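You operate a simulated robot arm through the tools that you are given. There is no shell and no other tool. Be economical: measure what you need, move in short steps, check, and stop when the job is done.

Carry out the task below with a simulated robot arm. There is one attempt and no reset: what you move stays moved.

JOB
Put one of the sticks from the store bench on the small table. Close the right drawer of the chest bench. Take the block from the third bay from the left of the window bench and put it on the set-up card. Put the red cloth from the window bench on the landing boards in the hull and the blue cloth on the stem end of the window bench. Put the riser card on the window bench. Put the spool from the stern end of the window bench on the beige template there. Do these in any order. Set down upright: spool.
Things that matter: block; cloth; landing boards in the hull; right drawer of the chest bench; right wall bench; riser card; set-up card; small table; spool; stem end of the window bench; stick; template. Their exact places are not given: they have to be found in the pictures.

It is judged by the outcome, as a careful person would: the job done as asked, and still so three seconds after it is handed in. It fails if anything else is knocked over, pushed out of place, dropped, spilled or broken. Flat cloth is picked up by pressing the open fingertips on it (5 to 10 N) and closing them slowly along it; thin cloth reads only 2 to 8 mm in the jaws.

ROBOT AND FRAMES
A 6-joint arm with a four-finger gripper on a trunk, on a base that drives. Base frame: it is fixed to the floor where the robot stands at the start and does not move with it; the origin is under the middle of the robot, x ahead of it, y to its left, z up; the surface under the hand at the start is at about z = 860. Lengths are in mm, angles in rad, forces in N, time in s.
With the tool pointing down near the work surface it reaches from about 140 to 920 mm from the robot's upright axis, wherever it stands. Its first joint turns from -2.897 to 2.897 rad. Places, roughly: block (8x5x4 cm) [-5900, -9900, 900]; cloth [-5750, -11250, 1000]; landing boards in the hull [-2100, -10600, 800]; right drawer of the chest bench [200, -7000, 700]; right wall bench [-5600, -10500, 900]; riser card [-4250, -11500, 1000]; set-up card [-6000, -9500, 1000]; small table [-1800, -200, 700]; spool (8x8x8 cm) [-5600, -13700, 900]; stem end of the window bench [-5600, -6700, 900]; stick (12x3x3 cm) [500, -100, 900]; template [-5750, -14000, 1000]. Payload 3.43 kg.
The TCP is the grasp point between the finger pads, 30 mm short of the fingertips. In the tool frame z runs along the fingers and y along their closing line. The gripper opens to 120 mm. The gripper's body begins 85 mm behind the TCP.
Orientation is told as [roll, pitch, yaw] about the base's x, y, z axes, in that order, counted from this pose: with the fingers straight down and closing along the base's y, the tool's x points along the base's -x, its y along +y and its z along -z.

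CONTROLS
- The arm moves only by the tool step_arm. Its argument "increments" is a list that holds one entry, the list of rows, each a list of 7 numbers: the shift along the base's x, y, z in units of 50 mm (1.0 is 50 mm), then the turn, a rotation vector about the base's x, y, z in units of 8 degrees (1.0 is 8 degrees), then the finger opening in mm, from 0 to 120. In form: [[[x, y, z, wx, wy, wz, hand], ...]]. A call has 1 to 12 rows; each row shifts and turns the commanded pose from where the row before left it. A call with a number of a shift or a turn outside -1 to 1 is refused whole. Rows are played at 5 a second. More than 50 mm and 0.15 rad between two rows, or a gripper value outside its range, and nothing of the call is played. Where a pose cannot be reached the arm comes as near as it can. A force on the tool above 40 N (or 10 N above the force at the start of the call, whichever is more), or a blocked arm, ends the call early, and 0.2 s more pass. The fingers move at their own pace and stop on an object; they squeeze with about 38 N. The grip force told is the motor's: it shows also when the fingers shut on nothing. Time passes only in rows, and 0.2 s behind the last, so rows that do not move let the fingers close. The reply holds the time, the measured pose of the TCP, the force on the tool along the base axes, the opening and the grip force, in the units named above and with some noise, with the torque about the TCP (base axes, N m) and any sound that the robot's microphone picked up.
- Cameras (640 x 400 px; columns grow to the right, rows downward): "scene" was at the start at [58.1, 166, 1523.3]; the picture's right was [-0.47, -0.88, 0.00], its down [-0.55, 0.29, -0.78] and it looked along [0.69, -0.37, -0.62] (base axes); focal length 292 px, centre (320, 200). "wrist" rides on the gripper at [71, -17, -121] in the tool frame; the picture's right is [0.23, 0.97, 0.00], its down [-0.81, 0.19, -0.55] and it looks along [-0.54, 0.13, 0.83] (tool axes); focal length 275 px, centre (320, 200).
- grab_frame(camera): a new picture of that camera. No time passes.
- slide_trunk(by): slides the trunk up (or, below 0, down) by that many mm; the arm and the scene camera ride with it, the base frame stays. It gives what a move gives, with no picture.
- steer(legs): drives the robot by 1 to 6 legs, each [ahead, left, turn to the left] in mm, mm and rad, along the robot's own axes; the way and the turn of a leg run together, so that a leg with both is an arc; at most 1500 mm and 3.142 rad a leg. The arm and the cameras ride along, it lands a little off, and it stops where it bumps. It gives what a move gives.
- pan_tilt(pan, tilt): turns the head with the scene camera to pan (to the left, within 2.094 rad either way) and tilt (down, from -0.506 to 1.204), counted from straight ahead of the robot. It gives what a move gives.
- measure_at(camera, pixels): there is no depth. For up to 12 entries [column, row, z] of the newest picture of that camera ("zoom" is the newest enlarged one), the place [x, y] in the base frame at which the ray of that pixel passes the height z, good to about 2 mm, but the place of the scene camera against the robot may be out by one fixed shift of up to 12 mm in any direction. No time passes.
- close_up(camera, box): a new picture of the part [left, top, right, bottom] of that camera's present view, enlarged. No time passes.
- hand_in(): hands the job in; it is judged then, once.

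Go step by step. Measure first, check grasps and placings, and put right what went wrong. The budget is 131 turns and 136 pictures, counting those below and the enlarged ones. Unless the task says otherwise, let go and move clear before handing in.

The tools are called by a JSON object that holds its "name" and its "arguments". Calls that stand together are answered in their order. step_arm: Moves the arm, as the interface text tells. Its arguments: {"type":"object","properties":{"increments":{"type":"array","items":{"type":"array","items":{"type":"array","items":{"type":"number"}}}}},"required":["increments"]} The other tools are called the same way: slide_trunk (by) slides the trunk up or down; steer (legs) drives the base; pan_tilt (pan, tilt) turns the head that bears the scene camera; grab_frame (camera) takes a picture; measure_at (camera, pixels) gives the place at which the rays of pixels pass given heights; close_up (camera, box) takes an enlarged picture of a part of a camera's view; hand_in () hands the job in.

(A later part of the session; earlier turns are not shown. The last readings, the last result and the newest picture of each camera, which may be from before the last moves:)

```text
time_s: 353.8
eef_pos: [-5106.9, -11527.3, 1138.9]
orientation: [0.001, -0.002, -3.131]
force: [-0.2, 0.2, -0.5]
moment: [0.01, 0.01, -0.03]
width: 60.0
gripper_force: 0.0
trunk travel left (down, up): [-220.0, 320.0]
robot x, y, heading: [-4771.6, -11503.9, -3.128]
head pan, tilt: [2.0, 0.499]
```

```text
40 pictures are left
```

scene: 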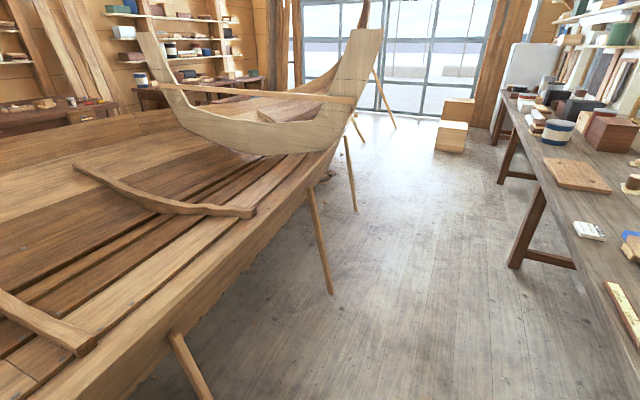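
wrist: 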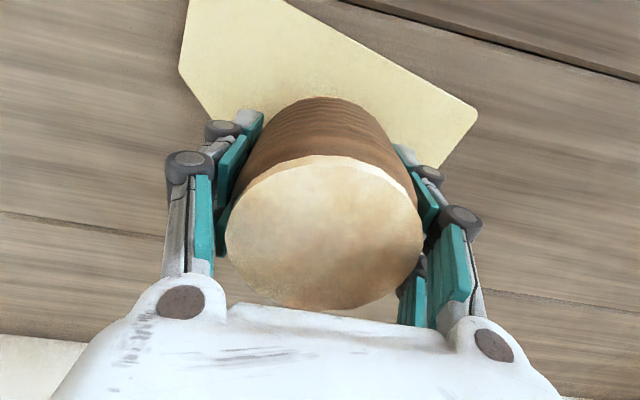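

The hull edge is right beside me. Turn to face −y and look left at the hull.

{"name": "steer", "arguments": {"legs": [[0, 0, 1.557]]}}

{"name": "pan_tilt", "arguments": {"pan": 1.45, "tilt": 0.6}}

{"name": "grab_frame", "arguments": {"camera": "scene"}}

```text
time_s: 358.0
eef_pos: [-4745.4, -11839.3, 1140.9]
orientation: [-0.002, -0.003, -1.55]
force: [-0.8, -0.1, -0.7]
moment: [0.0, -0.03, -0.02]
width: 60.0
gripper_force: 0.1
trunk travel left (down, up): [-220.0, 320.0]
robot x, y, heading: [-4768.9, -11501.1, -1.546]
head pan, tilt: [2.0, 0.499]
```

```text
time_s: 359.0
eef_pos: [-4746.6, -11839.5, 1139.3]
orientation: [-0.001, -0.003, -1.549]
force: [-0.1, -0.5, -0.7]
moment: [-0.01, -0.01, -0.01]
width: 59.9
gripper_force: 0.1
trunk travel left (down, up): [-220.0, 320.0]
robot x, y, heading: [-4771.5, -11505.0, -1.548]
head pan, tilt: [1.45, 0.6]
```

```text
39 pictures are left
```

scene: 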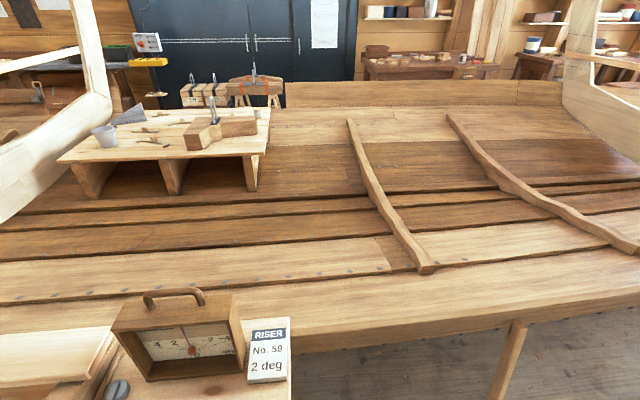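

The riser card is at (267,358) on a stand; the landing boards are the raised platform near (190,150). Zoom and measure.

{"name": "close_up", "arguments": {"camera": "scene", "box": [80, 280, 320, 400]}}

{"name": "measure_at", "arguments": {"camera": "scene", "pixels": [[249, 333, 900], [289, 328, 900], [289, 379, 900], [250, 384, 900], [290, 398, 900], [60, 160, 850], [268, 112, 850], [258, 155, 850], [230, 150, 850], [240, 110, 850]]}}

{"name": "pan_tilt", "arguments": {"pan": 1.45, "tilt": 1.0}}

{"name": "close_up", "arguments": {"camera": "scene", "box": [130, 130, 400, 299]}}

```text
2.67 times, centred on (200, 340) of scene
```

zoom: 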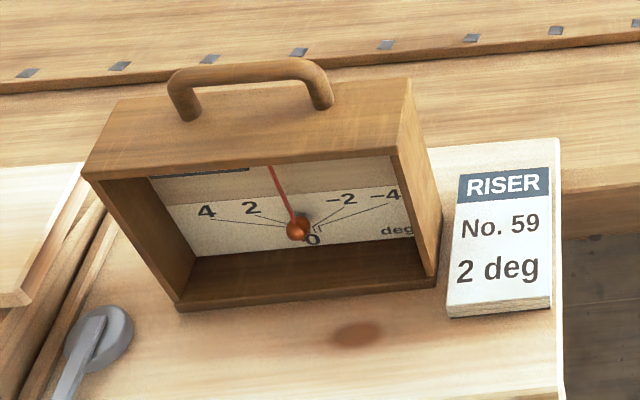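

```text
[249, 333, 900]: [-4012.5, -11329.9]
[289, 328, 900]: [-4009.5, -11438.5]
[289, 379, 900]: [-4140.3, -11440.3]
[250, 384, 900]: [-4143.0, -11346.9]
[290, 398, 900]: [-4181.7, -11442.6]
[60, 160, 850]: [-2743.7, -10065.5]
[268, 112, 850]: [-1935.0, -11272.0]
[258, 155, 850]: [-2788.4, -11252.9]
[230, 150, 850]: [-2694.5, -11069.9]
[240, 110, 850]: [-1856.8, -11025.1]
```

```text
time_s: 359.9
eef_pos: [-4745.4, -11840.1, 1139.1]
orientation: [0.001, -0.003, -1.549]
force: [0.1, -0.2, 0.4]
moment: [0.03, 0.04, 0.01]
width: 59.7
gripper_force: 0.0
trunk travel left (down, up): [-220.0, 320.0]
robot x, y, heading: [-4774.5, -11503.7, -1.546]
head pan, tilt: [1.45, 1.0]
```

```text
2.37 times, centred on (265, 214) of scene
```

zoom: 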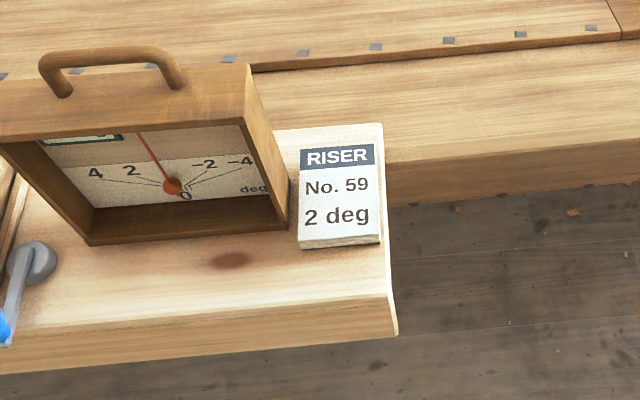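

The card lies flat (~87×114×20, top z≈1000) close to the inclinometer box. I'll grip it across its width at the near end, ahead of the box front. Swing the arm there high with yaw 0 for a wrist view.

{"name": "step_arm", "arguments": {"increments": [[[0.75, 0.45, 0.2, 0, 0, 0.93, 110], [0.75, 0.45, 0.2, 0, 0, 0.93, 110], [0.75, 0.45, 0.2, 0, 0, 0.93, 110], [0.75, 0.45, 0.2, 0, 0, 0.93, 110], [0.75, 0.45, 0.2, 0, 0, 0.93, 110], [0.75, 0.45, 0.2, 0, 0, 0.93, 110], [0.25, 0.9, 0.1, 0, 0, 0.93, 110], [0.25, 0.9, 0.1, 0, 0, 0.93, 110], [0.25, 0.9, 0.1, 0, 0, 0.93, 110], [0.25, 0.9, 0.1, 0, 0, 0.93, 110], [0.25, 0.9, 0.1, 0, 0, 0.93, 110], [0.25, 0.9, 0.1, 0, 0, 0.93, 110]]]}}

{"name": "grab_frame", "arguments": {"camera": "wrist"}}

```text
time_s: 362.3
eef_pos: [-4475.0, -11558.6, 1215.9]
orientation: [-0.002, -0.003, -0.375]
force: [-0.5, -0.1, 0.2]
moment: [0.02, -0.01, -0.02]
width: 109.9
gripper_force: 0.0
trunk travel left (down, up): [-220.0, 320.0]
robot x, y, heading: [-4772.7, -11504.9, -1.547]
head pan, tilt: [1.45, 1.0]
stopped in row 12: the arm was blocked; the commanded pose is now the measured one
```

```text
36 pictures are left
```

wrist: 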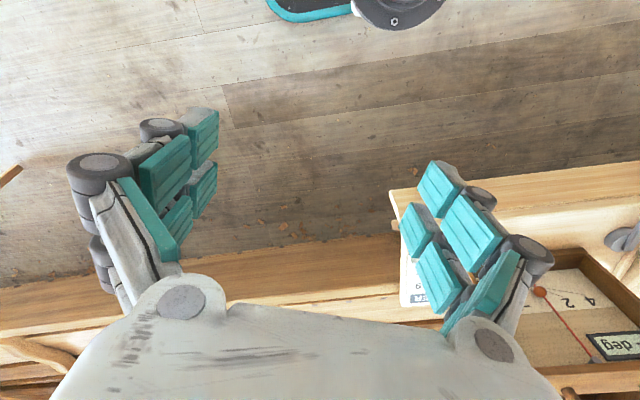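

The motion lagged and stopped; continue to y≈−11412 and finish the yaw.

{"name": "step_arm", "arguments": {"increments": [[[0.3, 0.6, 0, 0, 0, 0.54, 110], [0.3, 0.6, 0, 0, 0, 0.54, 110], [0.3, 0.6, 0, 0, 0, 0.54, 110], [0.3, 0.6, 0, 0, 0, 0.54, 110], [0.3, 0.55, 0, 0, 0, 0.53, 110]]]}}

{"name": "grab_frame", "arguments": {"camera": "wrist"}}

```text
time_s: 362.9
eef_pos: [-4459.0, -11560.1, 1206.9]
orientation: [-0.002, -0.005, -0.415]
force: [-1.0, -0.1, 1.6]
moment: [-0.03, -0.02, -0.02]
width: 109.8
gripper_force: 0.1
trunk travel left (down, up): [-220.0, 320.0]
robot x, y, heading: [-4773.0, -11509.7, -1.545]
head pan, tilt: [1.45, 1.0]
stopped in row 3: the arm was blocked; the commanded pose is now the measured one
```

```text
35 pictures are left
```

wrist: 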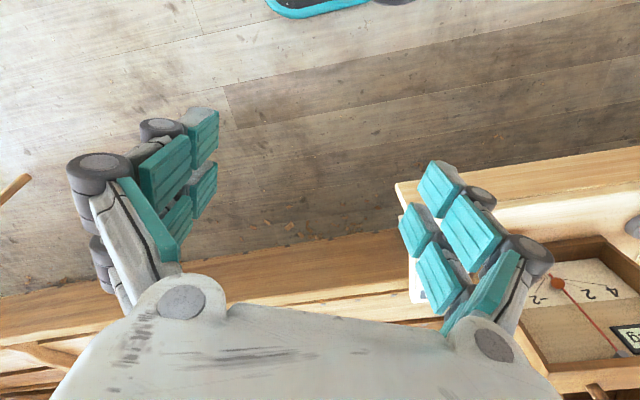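

The arm seems to run into a joint/self limit that far to the left. I'll turn the base left by 1.3 rad so the card is in front (hand stays within 320 mm of the axis, clear of the stand).

{"name": "steer", "arguments": {"legs": [[0, 0, 1.3]]}}

{"name": "step_arm", "arguments": {"increments": [[[0.3, -0.5, 0.1, 0, 0, -1, 110], [0.3, -0.5, 0.1, 0, 0, -1, 110], [0.5, -0.5, 0.1, 0, 0, -1, 110], [0.5, -0.5, 0, 0, 0, -1, 110], [0.6, -0.5, 0, 0, 0, -1, 110], [0.7, -0.4, 0, 0, 0, -0.9, 110]]]}}

{"name": "grab_frame", "arguments": {"camera": "wrist"}}

```text
time_s: 366.5
eef_pos: [-4636.4, -11218.0, 1208.2]
orientation: [-0.001, -0.004, 0.887]
force: [1.1, -0.1, -0.5]
moment: [-0.02, 0.01, -0.03]
width: 109.9
gripper_force: 0.1
trunk travel left (down, up): [-220.0, 320.0]
robot x, y, heading: [-4772.4, -11503.7, -0.247]
head pan, tilt: [1.45, 1.0]
```

```text
time_s: 367.9
eef_pos: [-4489.4, -11363.4, 1221.6]
orientation: [0.0, -0.004, 0.061]
force: [0.5, 0.4, -0.2]
moment: [-0.01, 0.03, 0.0]
width: 110.1
gripper_force: 0.1
trunk travel left (down, up): [-220.0, 320.0]
robot x, y, heading: [-4770.5, -11508.5, -0.245]
head pan, tilt: [1.45, 1.0]
```

```text
34 pictures are left
```

wrist: 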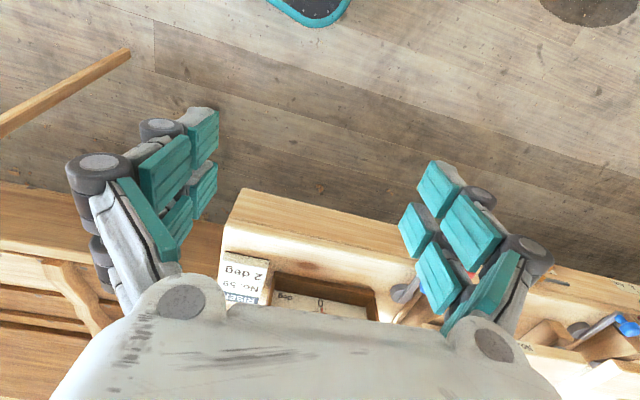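

{"name": "measure_at", "arguments": {"camera": "wrist", "pixels": [[223, 252, 1000], [270, 261, 1000], [219, 295, 1000], [258, 304, 1000], [275, 272, 980], [240, 188, 980]]}}

{"name": "close_up", "arguments": {"camera": "wrist", "box": [190, 190, 390, 315]}}

```text
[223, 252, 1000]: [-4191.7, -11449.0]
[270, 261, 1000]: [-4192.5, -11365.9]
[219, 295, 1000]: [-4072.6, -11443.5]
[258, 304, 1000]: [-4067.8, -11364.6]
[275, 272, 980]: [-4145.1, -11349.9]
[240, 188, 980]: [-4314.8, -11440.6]
```

```text
3.20 times, centred on (290, 252) of wrist
```

zoom: 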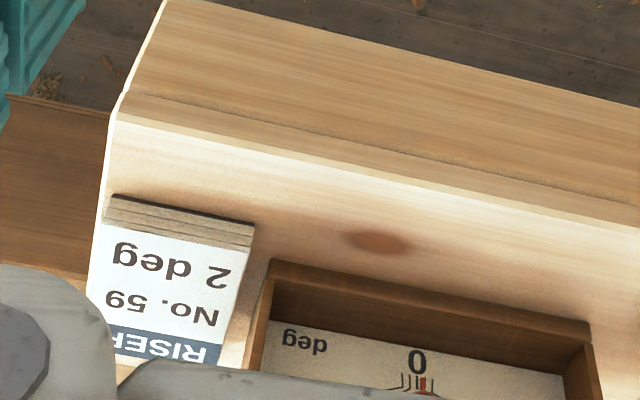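

Near edge of the card x≈−4190, y −11449…−11366; the box front is ~45 mm farther in, so there's room. Approach with a 20° forward tilt to z≈1100 and check.

{"name": "step_arm", "arguments": {"increments": [[[0.86, -0.125, -0.34, 0, -0.36, -0.06, 104], [0.86, -0.125, -0.34, 0, -0.36, -0.06, 104], [0.86, -0.125, -0.34, 0, -0.36, -0.06, 104], [0.86, -0.125, -0.34, 0, -0.36, -0.06, 104], [0.86, -0.125, -0.34, 0, -0.36, -0.06, 104], [0.86, -0.125, -0.34, 0, -0.36, -0.06, 104], [0.86, -0.125, -0.34, 0, -0.36, -0.06, 104]]]}}

{"name": "grab_frame", "arguments": {"camera": "wrist"}}

```text
time_s: 369.5
eef_pos: [-4187.4, -11407.9, 1102.2]
orientation: [-0.013, -0.358, 0.007]
force: [0.4, 0.8, -0.6]
moment: [0.03, 0.06, -0.01]
width: 103.7
gripper_force: 0.1
trunk travel left (down, up): [-220.0, 320.0]
robot x, y, heading: [-4766.1, -11501.9, -0.25]
head pan, tilt: [1.45, 1.0]
```

```text
32 pictures are left
```

wrist: 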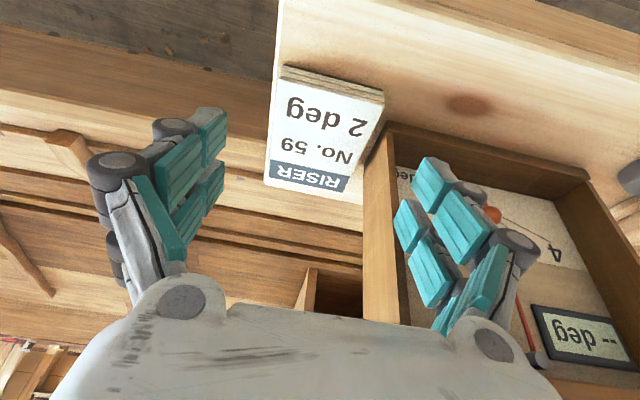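

{"name": "measure_at", "arguments": {"camera": "wrist", "pixels": [[281, 75, 1000], [384, 100, 1000], [265, 183, 1000], [347, 192, 1000], [390, 132, 980], [285, 66, 980], [384, 90, 980]]}}

```text
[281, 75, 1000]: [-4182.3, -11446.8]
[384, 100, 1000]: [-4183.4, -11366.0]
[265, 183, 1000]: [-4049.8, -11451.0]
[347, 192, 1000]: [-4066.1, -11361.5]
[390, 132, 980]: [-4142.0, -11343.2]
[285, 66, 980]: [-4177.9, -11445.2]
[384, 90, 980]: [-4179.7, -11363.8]
```

Card centred at y≈−11406. Lower the last 90 mm, then close.

{"name": "step_arm", "arguments": {"increments": [[[0.1, 0.03, -0.6, 0, 0, 0, 104], [0, 0, -0.6, 0, 0, 0, 104], [0, 0, -0.35, 0, 0, 0, 104], [0, 0, -0.15, 0, 0, 0, 104], [0, 0, -0.1, 0, 0, 0, 104]]]}}

{"name": "grab_frame", "arguments": {"camera": "wrist"}}

```text
time_s: 370.7
eef_pos: [-4183.4, -11405.2, 1014.0]
orientation: [-0.013, -0.357, 0.005]
force: [3.1, -0.5, 3.9]
moment: [0.31, 0.02, -0.16]
width: 105.9
gripper_force: 1.0
trunk travel left (down, up): [-220.0, 320.0]
robot x, y, heading: [-4772.5, -11503.2, -0.244]
head pan, tilt: [1.45, 1.0]
```

```text
31 pictures are left
```

wrist: 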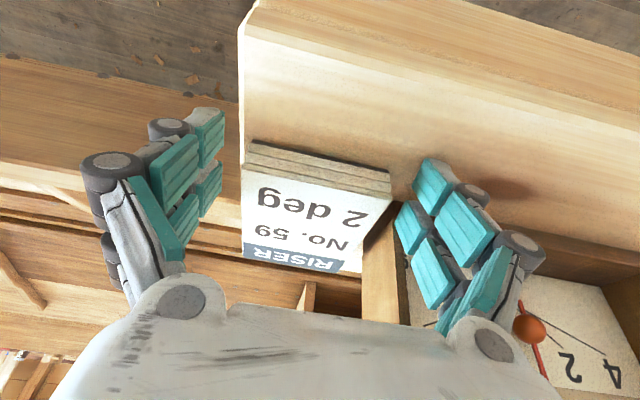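

Light contact; raise 2 mm and close, then lift a little.

{"name": "step_arm", "arguments": {"increments": [[[0, 0, 0.04, 0, 0, 0, 100], [0, 0, 0, 0, 0, 0, 92], [0, 0, 0, 0, 0, 0, 75], [0, 0, 0, 0, 0, 0, 65], [0, 0, 0, 0, 0, 0, 65], [-0.1, 0, 0.3, 0, 0, 0, 65], [-0.2, 0, 0.6, 0, 0, 0, 65]]]}}

{"name": "grab_frame", "arguments": {"camera": "wrist"}}

```text
time_s: 371.6
eef_pos: [-4186.5, -11399.2, 1018.0]
orientation: [-0.004, -0.362, 0.006]
force: [-2.9, 15.9, 46.0]
moment: [2.48, 0.73, -0.09]
width: 90.3
gripper_force: 21.9
trunk travel left (down, up): [-220.0, 320.0]
robot x, y, heading: [-4770.5, -11501.2, -0.246]
head pan, tilt: [1.45, 1.0]
stopped in row 4: the force on the tool passed its limit at 44 N (the readings are from after the stop); the commanded pose is now the measured one
```

```text
30 pictures are left
```

wrist: 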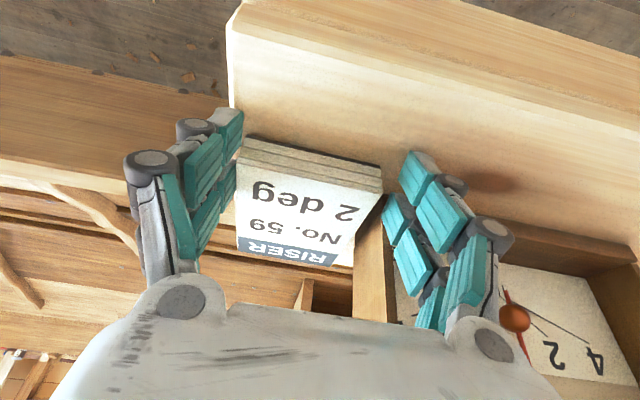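

The right fingertip is pressing on the board. Reopen, raise 5 mm, recentre and close again.

{"name": "step_arm", "arguments": {"increments": [[[0, 0, 0.06, 0, 0, 0, 102], [0, -0.14, 0.04, 0, 0, 0, 102], [0, 0, 0, 0, 0, 0, 90], [0, 0, 0, 0, 0, 0, 75], [0, 0, 0, 0, 0, 0, 65], [0, 0, 0, 0, 0, 0, 65]]]}}

{"name": "grab_frame", "arguments": {"camera": "wrist"}}

```text
time_s: 373.1
eef_pos: [-4184.7, -11409.3, 1021.8]
orientation: [-0.006, -0.359, 0.007]
force: [2.0, 9.9, 20.7]
moment: [1.15, 0.22, -0.1]
width: 79.8
gripper_force: 38.0
trunk travel left (down, up): [-220.0, 320.0]
robot x, y, heading: [-4775.1, -11505.0, -0.246]
head pan, tilt: [1.45, 1.0]
```

```text
29 pictures are left
```

wrist: 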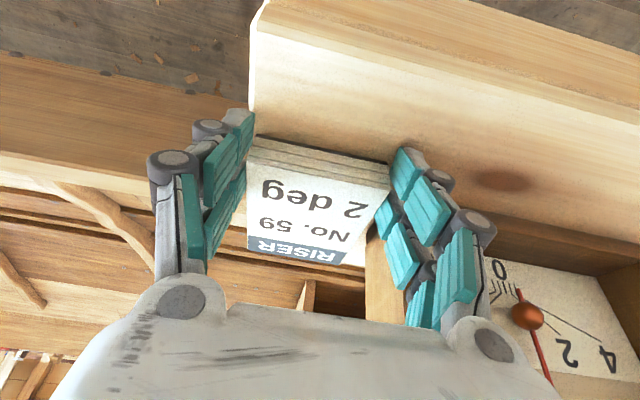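

Gripped at 79.8 mm. Lift straight up and check.

{"name": "step_arm", "arguments": {"increments": [[[0, -0.04, 0.2, 0, 0, 0, 65], [0, -0.04, 0.4, 0, 0, 0, 65], [0, -0.04, 0.7, 0, 0, 0, 65], [0, 0, 0.9, 0, 0, 0, 65], [0, 0, 0.9, 0, 0, 0, 65], [0, 0, 0.9, 0, 0, 0, 65]]]}}

{"name": "grab_frame", "arguments": {"camera": "wrist"}}

```text
time_s: 374.4
eef_pos: [-4185.2, -11416.0, 1221.5]
orientation: [-0.009, -0.354, 0.005]
force: [0.6, -1.3, -1.3]
moment: [0.0, 0.08, 0.0]
width: 79.8
gripper_force: 38.3
trunk travel left (down, up): [-220.0, 320.0]
robot x, y, heading: [-4771.5, -11507.3, -0.243]
head pan, tilt: [1.45, 1.0]
```

```text
28 pictures are left
```

wrist: 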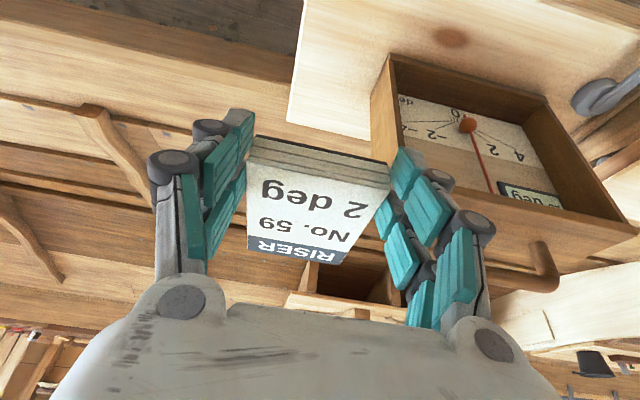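

Card is held and the box undisturbed. Retract, turn around to the window bench, and look for a free spot.

{"name": "step_arm", "arguments": {"increments": [[[-0.95, -0.05, 0, 0, 0, 0, 65], [-0.95, -0.05, 0, 0, 0, 0, 65], [-0.95, -0.05, 0, 0, 0, 0, 65], [-0.95, 0, 0, 0, 0, 0, 65], [-0.95, 0, 0, 0, 0, 0, 65]]]}}

{"name": "steer", "arguments": {"legs": [[0, 0, -1.445], [0, 0, -1.445]]}}

{"name": "pan_tilt", "arguments": {"pan": -0.3, "tilt": 0.7}}

{"name": "grab_frame", "arguments": {"camera": "scene"}}

```text
time_s: 375.6
eef_pos: [-4425.4, -11424.2, 1221.9]
orientation: [-0.007, -0.355, 0.006]
force: [0.1, 0.5, 0.5]
moment: [-0.01, 0.06, 0.0]
width: 79.5
gripper_force: 38.3
trunk travel left (down, up): [-220.0, 320.0]
robot x, y, heading: [-4768.8, -11505.4, -0.244]
head pan, tilt: [1.45, 1.0]
```

```text
time_s: 383.1
eef_pos: [-5090.1, -11668.1, 1220.4]
orientation: [-0.009, -0.357, -2.889]
force: [0.4, 0.1, -0.3]
moment: [0.03, -0.03, 0.02]
width: 79.6
gripper_force: 38.1
trunk travel left (down, up): [-220.0, 320.0]
robot x, y, heading: [-4775.6, -11504.7, -3.135]
head pan, tilt: [1.45, 1.0]
```

```text
time_s: 384.9
eef_pos: [-5089.1, -11669.1, 1220.8]
orientation: [-0.009, -0.356, -2.889]
force: [0.2, -0.2, -1.1]
moment: [0.04, -0.06, 0.01]
width: 79.4
gripper_force: 37.6
trunk travel left (down, up): [-220.0, 320.0]
robot x, y, heading: [-4772.3, -11506.9, -3.14]
head pan, tilt: [-0.3, 0.7]
```

```text
27 pictures are left
```

scene: 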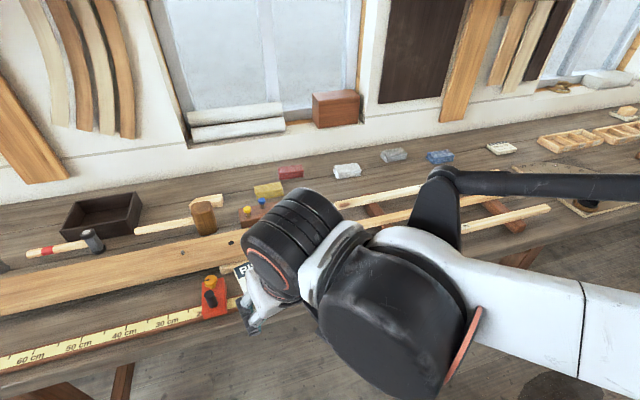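

Bench space here is crowded; I recall a clear area between the protractor and the hole-gauge box near (−5450,−10010). Slide there and look.

{"name": "steer", "arguments": {"legs": [[0, -1000, 0], [100, -600, 0]]}}

{"name": "pan_tilt", "arguments": {"pan": -0.1, "tilt": 0.75}}

{"name": "grab_frame", "arguments": {"camera": "scene"}}

```text
time_s: 393.1
eef_pos: [-5189.9, -10064.4, 1221.3]
orientation: [-0.007, -0.356, -2.891]
force: [-0.8, 0.0, -1.3]
moment: [0.01, -0.04, -0.02]
width: 79.6
gripper_force: 38.5
trunk travel left (down, up): [-220.0, 320.0]
robot x, y, heading: [-4872.9, -9902.5, 3.14]
head pan, tilt: [-0.3, 0.7]
```

```text
time_s: 393.9
eef_pos: [-5189.8, -10065.8, 1221.2]
orientation: [-0.009, -0.355, -2.893]
force: [0.3, 0.7, -2.4]
moment: [0.03, -0.06, -0.01]
width: 79.6
gripper_force: 37.9
trunk travel left (down, up): [-220.0, 320.0]
robot x, y, heading: [-4870.7, -9903.4, 3.141]
head pan, tilt: [-0.099, 0.75]
```

```text
26 pictures are left
```

scene: 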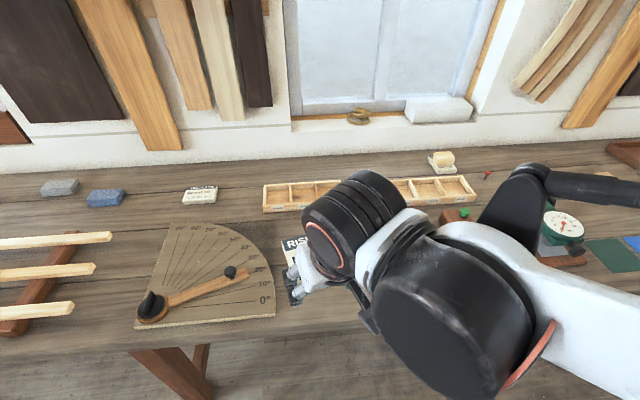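

{"name": "measure_at", "arguments": {"camera": "scene", "pixels": [[276, 315, 890], [272, 275, 890], [265, 212, 890], [105, 198, 910], [124, 190, 910], [87, 200, 910], [120, 207, 887], [123, 193, 925], [88, 206, 887]]}}

```text
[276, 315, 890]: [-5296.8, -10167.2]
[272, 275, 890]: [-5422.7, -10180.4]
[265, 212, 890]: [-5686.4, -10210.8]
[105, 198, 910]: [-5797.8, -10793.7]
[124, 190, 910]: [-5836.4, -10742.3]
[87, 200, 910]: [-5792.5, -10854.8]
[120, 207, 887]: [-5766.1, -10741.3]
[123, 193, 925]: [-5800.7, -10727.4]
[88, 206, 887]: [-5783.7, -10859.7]
```

Free strip y −10185…−9895 is confirmed. Move over (−5400,−10040), square up the yaw and lower.

{"name": "step_arm", "arguments": {"increments": [[[-0.84, 0.1, -0.4, 0, 0, -0.36, 65], [-0.84, 0.1, -0.4, 0, 0, -0.36, 65], [-0.84, 0.1, -0.4, 0, 0, -0.36, 65], [-0.84, 0.1, -0.4, 0, 0, -0.36, 65], [-0.84, 0.1, -0.4, 0, 0, -0.36, 65], [0, 0, -0.9, 0, 0, 0, 65], [0, 0, -0.9, 0, 0, 0, 65], [0, 0, -0.9, 0, 0, 0, 65], [0, 0, -0.5, 0, 0, 0, 65]]]}}

{"name": "grab_frame", "arguments": {"camera": "wrist"}}

```text
time_s: 395.9
eef_pos: [-5401.9, -10041.7, 961.7]
orientation: [-0.01, -0.354, 3.14]
force: [0.2, -0.4, -1.6]
moment: [0.0, -0.09, -0.02]
width: 79.7
gripper_force: 37.5
trunk travel left (down, up): [-220.0, 320.0]
robot x, y, heading: [-4870.9, -9904.5, 3.142]
head pan, tilt: [-0.099, 0.75]
```

```text
25 pictures are left
```

wrist: 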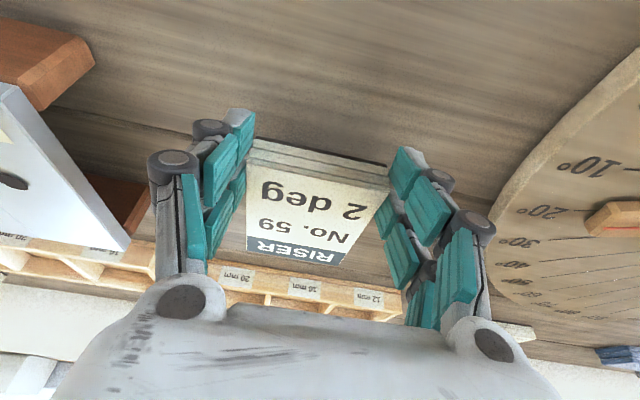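

Clear space below the card. Lower to contact in small steps.

{"name": "step_arm", "arguments": {"increments": [[[0, 0, -0.3, 0, 0, 0, 65], [0, 0, -0.1, 0, 0, 0, 65], [0, 0, -0.08, 0, 0, 0, 65], [0, 0, -0.08, 0, 0, 0, 65], [0, 0, -0.08, 0, 0, 0, 65], [0, 0, -0.08, 0, 0, 0, 65], [0, 0, -0.08, 0, 0, 0, 65]]]}}

```text
time_s: 397.5
eef_pos: [-5421.2, -10047.4, 947.3]
orientation: [-0.008, -0.354, 3.141]
force: [0.7, 0.4, -1.6]
moment: [0.0, -0.06, -0.01]
width: 79.7
gripper_force: 37.9
out of reach, approached as far as the arm can: row 1, 2, 3, 4, 5, 6, 7
trunk travel left (down, up): [-220.0, 320.0]
robot x, y, heading: [-4872.7, -9904.8, 3.136]
head pan, tilt: [-0.099, 0.75]
```

The wrist limits the depth here; raise the arm 60 mm, drop the trunk 60 mm, then lower again.

{"name": "step_arm", "arguments": {"increments": [[[0, 0, 0.8, 0, 0, 0, 65], [0, 0, 0.8, 0, 0, 0, 65]]]}}

{"name": "slide_trunk", "arguments": {"by": -60}}

```text
time_s: 398.1
eef_pos: [-5418.3, -10047.6, 1028.4]
orientation: [-0.007, -0.357, 3.139]
force: [0.3, 0.9, -1.8]
moment: [-0.02, -0.07, 0.0]
width: 79.6
gripper_force: 38.2
trunk travel left (down, up): [-220.0, 320.0]
robot x, y, heading: [-4873.3, -9902.0, 3.138]
head pan, tilt: [-0.099, 0.75]
```

```text
time_s: 399.1
eef_pos: [-5420.1, -10048.1, 968.4]
orientation: [-0.008, -0.357, 3.142]
force: [-0.2, -0.3, -1.2]
moment: [-0.01, -0.09, 0.01]
width: 79.6
gripper_force: 38.0
trunk travel left (down, up): [-160.0, 380.0]
robot x, y, heading: [-4870.1, -9901.4, 3.142]
head pan, tilt: [-0.099, 0.75]
```

{"name": "step_arm", "arguments": {"increments": [[[0, 0, -0.4, 0, 0, 0, 65], [0, 0, -0.2, 0, 0, 0, 65], [0, 0, -0.08, 0, 0, 0, 65], [0, 0, -0.08, 0, 0, 0, 65], [0, 0, -0.08, 0, 0, 0, 65], [0, 0, -0.08, 0, 0, 0, 65], [0, 0, -0.08, 0, 0, 0, 65], [0, 0, -0.08, 0, 0, 0, 65]]]}}

```text
time_s: 400.2
eef_pos: [-5419.6, -10048.3, 932.4]
orientation: [-0.005, -0.363, 3.136]
force: [3.5, 3.3, 31.1]
moment: [-1.3, -0.6, 0.2]
width: 79.6
gripper_force: 38.2
trunk travel left (down, up): [-160.0, 380.0]
robot x, y, heading: [-4870.5, -9902.3, 3.142]
head pan, tilt: [-0.099, 0.75]
stopped in row 5: the force on the tool passed its limit at 51 N (the readings are from after the stop); the commanded pose is now the measured one
```

Contact at z≈932. Release, rise, retract and look.

{"name": "step_arm", "arguments": {"increments": [[[0, 0, 0.03, 0, 0, 0, 80], [0, 0, 0, 0, 0, 0, 95], [0, 0, 0, 0, 0, 0, 110], [0.1, 0, 0.4, 0, 0, 0, 110], [0.3, 0, 0.8, 0, 0.4, 0, 110], [0.3, 0, 0.8, 0, 0.5, 0, 110], [0.3, 0, 0.8, 0, 0.5, 0, 110]]]}}

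{"name": "grab_frame", "arguments": {"camera": "wrist"}}

```text
time_s: 401.8
eef_pos: [-5370.7, -10047.3, 1071.7]
orientation: [-0.004, -0.558, 3.138]
force: [0.0, -0.9, 0.6]
moment: [-0.05, -0.04, -0.02]
width: 110.5
gripper_force: 0.2
trunk travel left (down, up): [-160.0, 380.0]
robot x, y, heading: [-4871.5, -9904.7, 3.138]
head pan, tilt: [-0.099, 0.75]
```

```text
24 pictures are left
```

wrist: 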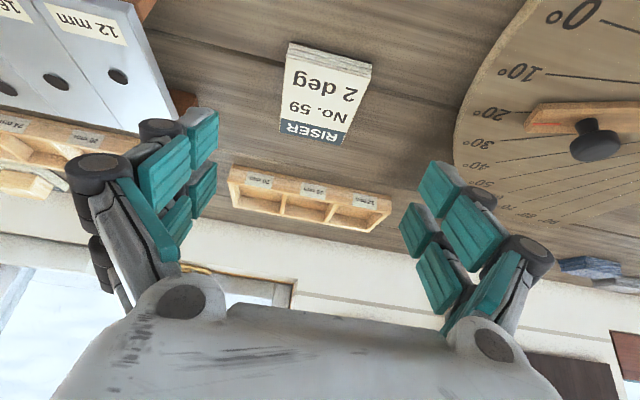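

The riser card lies flat on the bench. Next the blue cloth: slide along the bench, bring the tool back to vertical and hover near it.

{"name": "steer", "arguments": {"legs": [[0, 890, 0], [110, 0, 0]]}}

{"name": "step_arm", "arguments": {"increments": [[[-0.74, 0.42, 0, 0, -0.67, 0, 110], [-0.74, 0.42, 0, 0, -0.67, 0, 110], [-0.74, 0.42, 0, 0, -0.67, 0, 110], [-0.74, 0.42, 0, 0, -0.67, 0, 110], [-0.74, 0.42, 0, 0, -0.67, 0, 110], [-0.74, 0.42, 0, 0, -0.67, 0, 110]]]}}

{"name": "grab_frame", "arguments": {"camera": "wrist"}}

```text
time_s: 407.3
eef_pos: [-5481.9, -10935.2, 1069.9]
orientation: [-0.005, -0.554, 3.14]
force: [-0.1, -0.1, -0.1]
moment: [-0.01, -0.04, -0.01]
width: 110.0
gripper_force: 0.0
trunk travel left (down, up): [-160.0, 380.0]
robot x, y, heading: [-4981.4, -10787.8, -3.142]
head pan, tilt: [-0.099, 0.75]
```

```text
time_s: 408.7
eef_pos: [-5705.3, -10807.5, 1071.9]
orientation: [-0.005, 0.005, 3.139]
force: [0.3, 0.2, 0.2]
moment: [-0.02, -0.03, 0.03]
width: 110.0
gripper_force: 0.1
trunk travel left (down, up): [-160.0, 380.0]
robot x, y, heading: [-4981.9, -10789.8, -3.142]
head pan, tilt: [-0.099, 0.75]
```

```text
23 pictures are left
```

wrist: 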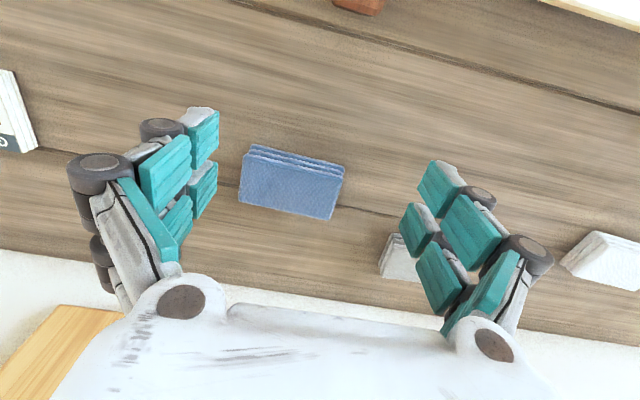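

The blue folded cloth is at (290,183). Measure its top.

{"name": "measure_at", "arguments": {"camera": "wrist", "pixels": [[244, 157, 915], [342, 180, 915], [239, 201, 915], [332, 219, 915], [250, 145, 887], [344, 166, 887]]}}

```text
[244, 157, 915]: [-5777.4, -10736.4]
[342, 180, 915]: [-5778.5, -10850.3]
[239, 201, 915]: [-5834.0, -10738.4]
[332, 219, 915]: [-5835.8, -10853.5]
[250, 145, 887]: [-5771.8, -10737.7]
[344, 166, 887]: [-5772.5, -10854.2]
```

The cloth is 115×58 mm, centre (−5806,−10795), so I'll grip across x (yaw −π/2), lift, tuck, and carry it to the stem end.

{"name": "step_arm", "arguments": {"increments": [[[-0.168, 0.02, -0.12, 0, 0, 0.9375, 96], [-0.168, 0.02, -0.12, 0, 0, 0.9375, 96], [-0.168, 0.02, -0.12, 0, 0, 0.9375, 96], [-0.168, 0.02, -0.12, 0, 0, 0.9375, 96], [-0.168, 0.02, -0.12, 0, 0, 0.9375, 96], [-0.168, 0.02, -0.12, 0, 0, 0.9375, 96], [-0.168, 0.02, -0.12, 0, 0, 0.9375, 96], [-0.168, 0.02, -0.12, 0, 0, 0.9375, 96], [-0.168, 0.02, -0.12, 0, 0, 0.9375, 96], [-0.168, 0.02, -0.12, 0, 0, 0.9375, 96], [-0.168, 0.02, -0.12, 0, 0, 0.9375, 96], [-0.168, 0.02, -0.12, 0, 0, 0.9375, 96]]]}}

{"name": "step_arm", "arguments": {"increments": [[[0, 0, -0.7, 0, 0, 0, 96], [0, 0, -0.6, 0, 0, 0, 96], [0, 0, -0.3, 0, 0, 0, 96], [0, 0, 0, 0, 0, 0, 60], [0, 0, 0, 0, 0, 0, 40], [0, 0, 0, 0, 0, 0, 30], [0, 0, 0, 0, 0, 0, 30], [0, 0, 0.4, 0, 0, 0, 30], [0, 0, 0.9, 0, 0, 0, 30], [0, 0, 0.9, 0, 0, 0, 30], [0, 0, 0.8, 0, 0, 0, 30]]]}}

{"name": "grab_frame", "arguments": {"camera": "wrist"}}

{"name": "step_arm", "arguments": {"increments": [[[0.95, 0, 0.05, 0, 0, 0, 30], [0.95, 0, 0.05, 0, 0, 0, 30], [0.95, 0, 0.05, 0, 0, 0, 30], [0.95, 0, 0.05, 0, 0, 0, 30], [0.95, 0, 0, 0, 0, 0, 30], [0.95, 0, 0, 0, 0, 0, 30], [0.95, 0, 0, 0, 0, 0, 30], [0.95, 0, 0, 0, 0, 0, 30], [0.95, 0, 0, 0, 0, 0, 30]]]}}

{"name": "steer", "arguments": {"legs": [[-210, 0, 0], [0, -1300, 0], [0, -1300, 0], [0, -1300, 0]]}}

{"name": "pan_tilt", "arguments": {"pan": -0.4, "tilt": 0.65}}

{"name": "grab_frame", "arguments": {"camera": "scene"}}

```text
time_s: 411.3
eef_pos: [-5806.0, -10797.5, 999.1]
orientation: [-0.006, 0.005, -1.572]
force: [-0.2, 0.8, 0.2]
moment: [0.0, -0.02, 0.01]
width: 96.0
gripper_force: 0.1
trunk travel left (down, up): [-160.0, 380.0]
robot x, y, heading: [-4981.1, -10790.2, -3.138]
head pan, tilt: [-0.099, 0.75]
```

```text
time_s: 412.4
eef_pos: [-5798.5, -10798.2, 928.6]
orientation: [-0.004, 0.007, -1.57]
force: [12.1, 1.4, 49.4]
moment: [-0.53, -1.82, 0.24]
width: 66.1
gripper_force: 22.7
trunk travel left (down, up): [-160.0, 380.0]
robot x, y, heading: [-4981.3, -10789.7, -3.141]
head pan, tilt: [-0.099, 0.75]
stopped in row 5: the force on the tool passed its limit at 49 N (the readings are from after the stop); the commanded pose is now the measured one
```

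```text
22 pictures are left
```

wrist: 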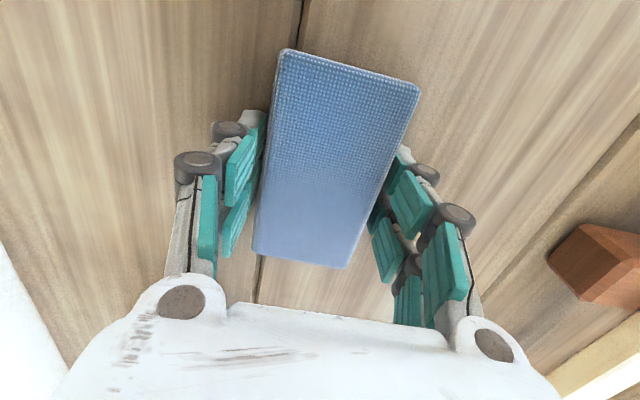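

```text
time_s: 412.6
eef_pos: [-5797.5, -10796.7, 927.9]
orientation: [-0.015, 0.005, -1.573]
force: [-2.6, 0.8, 31.7]
moment: [-0.33, -1.17, 0.02]
width: 65.1
gripper_force: 38.1
trunk travel left (down, up): [-160.0, 380.0]
robot x, y, heading: [-4983.1, -10791.7, -3.138]
head pan, tilt: [-0.099, 0.75]
stopped in row 1: the force on the tool passed its limit at 85 N (the readings are from after the stop); the commanded pose is now the measured one
```

```text
time_s: 413.3
eef_pos: [-5796.7, -10798.3, 928.4]
orientation: [-0.013, 0.007, -1.571]
force: [2.1, 1.1, 4.8]
moment: [-0.09, -0.36, 0.05]
width: 65.3
gripper_force: 38.1
trunk travel left (down, up): [-160.0, 380.0]
robot x, y, heading: [-4979.5, -10788.8, -3.141]
head pan, tilt: [-0.099, 0.75]
stopped in leg 1: the force on the tool passed its limit at 56 N (the readings are from after the stop); the commanded pose is now the measured one
```

```text
time_s: 414.1
eef_pos: [-5796.4, -10798.5, 927.5]
orientation: [-0.015, 0.004, -1.571]
force: [2.4, -0.9, 9.0]
moment: [-0.14, -0.49, 0.05]
width: 65.3
gripper_force: 37.4
trunk travel left (down, up): [-160.0, 380.0]
robot x, y, heading: [-4979.5, -10789.0, -3.145]
head pan, tilt: [-0.4, 0.649]
```

```text
21 pictures are left
```

scene: 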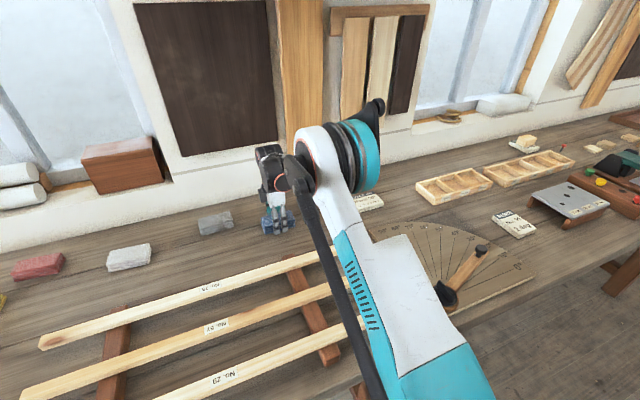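

The fingers now hold the cloth at 65 mm (38 N) but pressed on the bench while closing. Lift straight up first, then tuck and carry to the stem end.

{"name": "step_arm", "arguments": {"increments": [[[0, 0, 0.1, 0, 0, 0, 30], [0, 0, 0.3, 0, 0, 0, 30], [0, 0, 0.8, 0, 0, 0, 30], [0, 0, 0.9, 0, 0, 0, 30], [0, 0, 0.9, 0, 0, 0, 30]]]}}

{"name": "grab_frame", "arguments": {"camera": "wrist"}}

{"name": "step_arm", "arguments": {"increments": [[[0.95, 0, 0.05, 0, 0, 0, 30], [0.95, 0, 0.05, 0, 0, 0, 30], [0.95, 0, 0.05, 0, 0, 0, 30], [0.95, 0, 0.05, 0, 0, 0, 30], [0.95, 0, 0, 0, 0, 0, 30], [0.95, 0, 0, 0, 0, 0, 30], [0.95, 0, 0, 0, 0, 0, 30], [0.95, 0, 0, 0, 0, 0, 30], [0.95, 0, 0, 0, 0, 0, 30]]]}}

{"name": "steer", "arguments": {"legs": [[-210, 0, 0], [0, -1300, 0], [0, -1300, 0], [0, -1300, 0]]}}

{"name": "pan_tilt", "arguments": {"pan": -0.4, "tilt": 0.65}}

{"name": "grab_frame", "arguments": {"camera": "scene"}}

```text
time_s: 415.3
eef_pos: [-5798.5, -10797.2, 1078.0]
orientation: [-0.012, 0.004, -1.573]
force: [0.0, -0.2, -0.8]
moment: [-0.01, -0.02, -0.02]
width: 65.2
gripper_force: 38.2
trunk travel left (down, up): [-160.0, 380.0]
robot x, y, heading: [-4980.1, -10791.3, -3.138]
head pan, tilt: [-0.4, 0.649]
```

```text
20 pictures are left
```

wrist: 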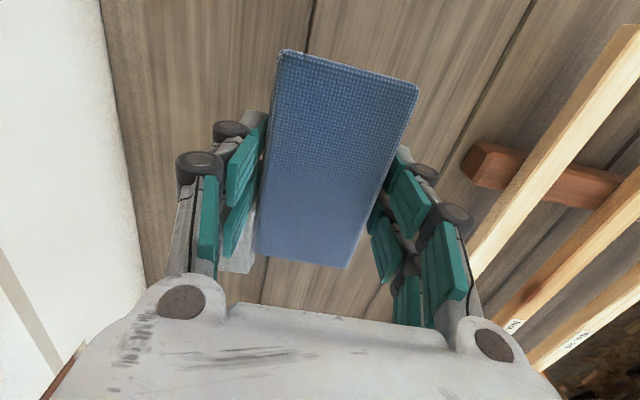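

```text
time_s: 417.3
eef_pos: [-5370.3, -10797.6, 1088.6]
orientation: [-0.012, 0.004, -1.573]
force: [-0.3, 1.2, -0.7]
moment: [-0.02, 0.0, 0.0]
width: 65.3
gripper_force: 38.0
trunk travel left (down, up): [-160.0, 380.0]
robot x, y, heading: [-4982.3, -10786.6, -3.142]
head pan, tilt: [-0.4, 0.649]
```

```text
time_s: 437.3
eef_pos: [-5153.1, -6899.4, 1087.9]
orientation: [-0.013, 0.006, -1.585]
force: [-0.4, -1.1, -0.3]
moment: [0.03, -0.01, -0.01]
width: 65.4
gripper_force: 37.8
trunk travel left (down, up): [-160.0, 380.0]
robot x, y, heading: [-4762.1, -6891.3, 3.127]
head pan, tilt: [-0.4, 0.649]
```

```text
time_s: 437.9
eef_pos: [-5152.7, -6898.3, 1088.8]
orientation: [-0.012, 0.006, -1.585]
force: [0.2, 0.0, -0.2]
moment: [0.02, -0.02, -0.01]
width: 65.2
gripper_force: 37.9
trunk travel left (down, up): [-160.0, 380.0]
robot x, y, heading: [-4761.8, -6893.0, 3.124]
head pan, tilt: [-0.4, 0.649]
```

```text
19 pictures are left
```

scene: 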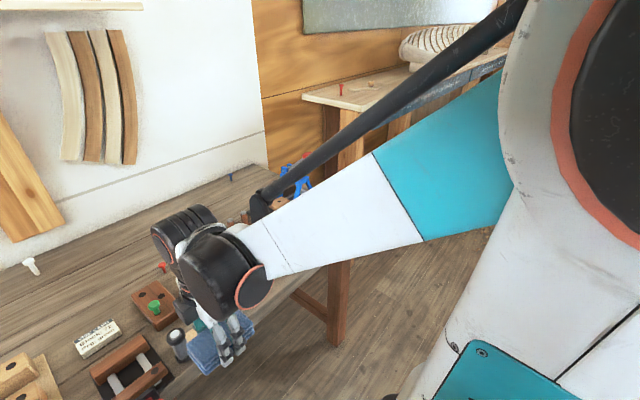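

The cloth is held over the stem end. Measure free spots near (125,240) and around it.

{"name": "measure_at", "arguments": {"camera": "scene", "pixels": [[125, 240, 890], [160, 262, 900], [150, 290, 890], [30, 265, 890], [235, 180, 890], [265, 165, 890], [100, 275, 890], [290, 290, 890], [250, 200, 890], [97, 325, 900]]}}

{"name": "close_up", "arguments": {"camera": "scene", "box": [0, 140, 340, 352]}}

```text
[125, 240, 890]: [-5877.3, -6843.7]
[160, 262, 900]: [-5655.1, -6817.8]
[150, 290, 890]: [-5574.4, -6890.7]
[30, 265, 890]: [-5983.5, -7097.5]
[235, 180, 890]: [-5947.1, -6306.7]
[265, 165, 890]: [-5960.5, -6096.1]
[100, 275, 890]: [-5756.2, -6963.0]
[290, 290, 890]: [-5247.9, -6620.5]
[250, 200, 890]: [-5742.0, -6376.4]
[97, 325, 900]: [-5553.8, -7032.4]
```

```text
1.88 times, centred on (170, 246) of scene
```

zoom: 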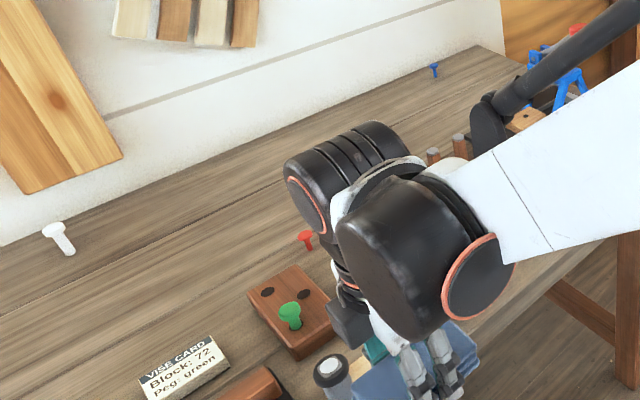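

Free bench around (−5800,−6780) near the stem end. Place the cloth there, release, then go back to the red cloth and hover for a view.

{"name": "steer", "arguments": {"legs": [[210, 0, 0]]}}

{"name": "step_arm", "arguments": {"increments": [[[-0.874, 0.23, 0, 0, 0, 0, 30], [-0.874, 0.23, 0, 0, 0, 0, 30], [-0.874, 0.23, 0, 0, 0, 0, 30], [-0.874, 0.23, 0, 0, 0, 0, 30], [-0.874, 0.23, 0, 0, 0, 0, 30], [-0.874, 0.23, 0, 0, 0, 0, 30], [-0.874, 0.23, 0, 0, 0, 0, 30], [-0.874, 0.23, 0, 0, 0, 0, 30], [-0.874, 0.23, 0, 0, 0, 0, 30], [-0.874, 0.23, 0, 0, 0, 0, 30]]]}}

{"name": "step_arm", "arguments": {"increments": [[[0, 0, -0.9, 0, 0, 0, 30], [0, 0, -0.9, 0, 0, 0, 30], [0, 0, -0.8, 0, 0, 0, 30], [0, 0, -0.25, 0, 0, 0, 30], [0, 0, -0.1, 0, 0, 0, 30], [0, 0, -0.1, 0, 0, 0, 30], [0, 0, -0.1, 0, 0, 0, 30], [0, 0, -0.06, 0, 0, 0, 30]]]}}

{"name": "step_arm", "arguments": {"increments": [[[0, 0, 0.04, 0, 0, 0, 68], [0, 0, 0.02, 0, 0, 0, 80], [0, 0, 0, 0, 0, 0, 100], [0, 0, 0.4, 0, 0, 0, 104], [0, 0, 0.9, 0, 0, 0, 104], [0, 0, 0.9, 0, 0, 0, 104], [0, 0, 0.9, 0, 0, 0, 104]]]}}

{"name": "grab_frame", "arguments": {"camera": "wrist"}}

{"name": "step_arm", "arguments": {"increments": [[[0.874, -0.23, 0, 0, 0, 0, 96], [0.874, -0.23, 0, 0, 0, 0, 96], [0.874, -0.23, 0, 0, 0, 0, 96], [0.874, -0.23, 0, 0, 0, 0, 96], [0.874, -0.23, 0, 0, 0, 0, 96], [0.874, -0.23, 0, 0, 0, 0, 96], [0.874, -0.23, 0, 0, 0, 0, 96], [0.874, -0.23, 0, 0, 0, 0, 96], [0.874, -0.23, 0, 0, 0, 0, 96], [0.874, -0.23, 0, 0, 0, 0, 96]]]}}

{"name": "steer", "arguments": {"legs": [[-210, 0, 0.016], [0, 1155, 0], [0, 1155, 0], [0, 1155, 0], [0, 1145, 0]]}}

{"name": "steer", "arguments": {"legs": [[210, 0, 0]]}}

{"name": "step_arm", "arguments": {"increments": [[[-0.96, 0, 0, 0, 0, 0, 96], [-0.96, 0, 0, 0, 0, 0, 96], [-0.96, 0, 0, 0, 0, 0, 96], [-0.96, 0, 0, 0, 0, 0, 96], [-0.96, 0, 0, 0, 0, 0, 96], [-0.96, 0, 0, 0, 0, 0, 96], [-0.96, 0, 0, 0, 0, 0, 96], [-0.96, 0, 0, 0, 0, 0, 96], [-0.96, 0, 0, 0, 0, 0, 96]]]}}

{"name": "grab_frame", "arguments": {"camera": "wrist"}}

```text
time_s: 439.6
eef_pos: [-5364.9, -6895.9, 1087.3]
orientation: [-0.014, 0.005, -1.582]
force: [0.6, 0.8, -0.9]
moment: [0.03, -0.02, 0.02]
width: 65.1
gripper_force: 38.3
trunk travel left (down, up): [-160.0, 380.0]
robot x, y, heading: [-4974.8, -6893.5, 3.128]
head pan, tilt: [-0.4, 0.649]
```

```text
time_s: 441.8
eef_pos: [-5801.9, -6780.7, 1086.6]
orientation: [-0.011, 0.004, -1.582]
force: [-0.7, -0.7, -0.9]
moment: [0.0, 0.01, 0.05]
width: 65.2
gripper_force: 37.8
trunk travel left (down, up): [-160.0, 380.0]
robot x, y, heading: [-4976.7, -6892.8, 3.129]
head pan, tilt: [-0.4, 0.649]
```

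```text
time_s: 443.6
eef_pos: [-5801.4, -6782.2, 928.7]
orientation: [-0.014, 0.005, -1.582]
force: [-5.3, 1.4, 12.2]
moment: [-0.16, -0.38, -0.04]
width: 65.1
gripper_force: 37.8
trunk travel left (down, up): [-160.0, 380.0]
robot x, y, heading: [-4975.9, -6891.4, 3.131]
head pan, tilt: [-0.4, 0.649]
```

```text
time_s: 445.2
eef_pos: [-5800.1, -6782.8, 1085.5]
orientation: [-0.011, 0.004, -1.583]
force: [-0.2, -0.5, 0.0]
moment: [-0.03, -0.07, 0.01]
width: 104.6
gripper_force: 0.0
trunk travel left (down, up): [-160.0, 380.0]
robot x, y, heading: [-4977.6, -6892.6, 3.129]
head pan, tilt: [-0.4, 0.649]
```

```text
17 pictures are left
```

wrist: 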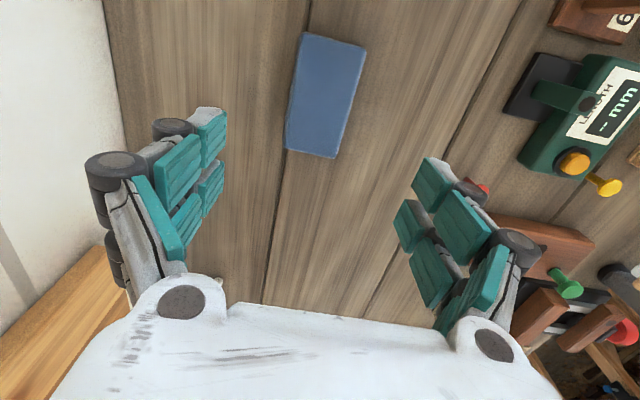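

```text
time_s: 447.4
eef_pos: [-5362.8, -6896.5, 1086.6]
orientation: [-0.013, 0.004, -1.586]
force: [0.2, 0.3, 0.3]
moment: [0.0, 0.01, 0.01]
width: 96.1
gripper_force: 0.0
trunk travel left (down, up): [-160.0, 380.0]
robot x, y, heading: [-4978.4, -6891.6, 3.135]
head pan, tilt: [-0.4, 0.649]
```

```text
time_s: 470.9
eef_pos: [-5122.0, -11520.5, 1087.2]
orientation: [-0.012, 0.006, -1.555]
force: [0.1, -0.1, 0.7]
moment: [0.06, 0.01, -0.02]
width: 96.0
gripper_force: 0.1
trunk travel left (down, up): [-160.0, 380.0]
robot x, y, heading: [-4730.5, -11500.6, -3.125]
head pan, tilt: [-0.4, 0.649]
```

```text
time_s: 472.6
eef_pos: [-5333.9, -11523.8, 1087.6]
orientation: [-0.013, 0.004, -1.558]
force: [0.1, 0.6, -0.9]
moment: [-0.02, -0.04, -0.01]
width: 96.0
gripper_force: 0.1
trunk travel left (down, up): [-160.0, 380.0]
robot x, y, heading: [-4945.9, -11511.5, -3.122]
head pan, tilt: [-0.4, 0.649]
```

```text
time_s: 474.6
eef_pos: [-5767.1, -11522.4, 1087.3]
orientation: [-0.011, 0.006, -1.557]
force: [0.7, 0.8, 0.4]
moment: [-0.02, -0.04, 0.03]
width: 95.9
gripper_force: 0.2
trunk travel left (down, up): [-160.0, 380.0]
robot x, y, heading: [-4940.6, -11504.7, -3.127]
head pan, tilt: [-0.4, 0.649]
```

```text
16 pictures are left
```

wrist: 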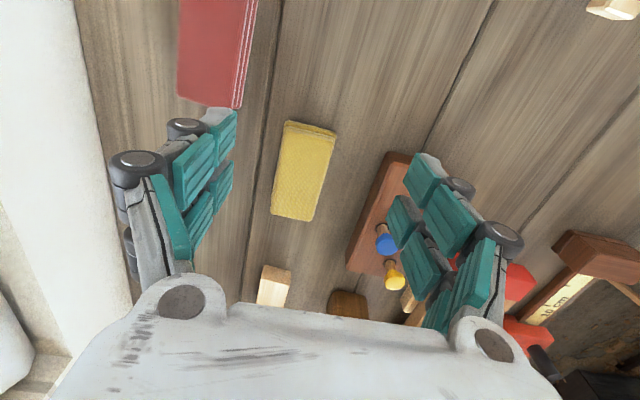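

The blue cloth lies well at the stem end. The red one shows at (215,50); measure it.

{"name": "measure_at", "arguments": {"camera": "wrist", "pixels": [[178, 97, 915], [231, 107, 915], [180, 30, 915], [241, 30, 915], [252, 0, 915], [282, 120, 915], [241, 108, 890]]}}

```text
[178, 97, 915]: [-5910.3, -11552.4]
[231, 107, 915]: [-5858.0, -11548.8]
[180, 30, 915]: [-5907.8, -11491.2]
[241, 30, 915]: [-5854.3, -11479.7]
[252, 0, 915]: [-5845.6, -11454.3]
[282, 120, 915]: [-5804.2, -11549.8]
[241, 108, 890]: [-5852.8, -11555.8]
```

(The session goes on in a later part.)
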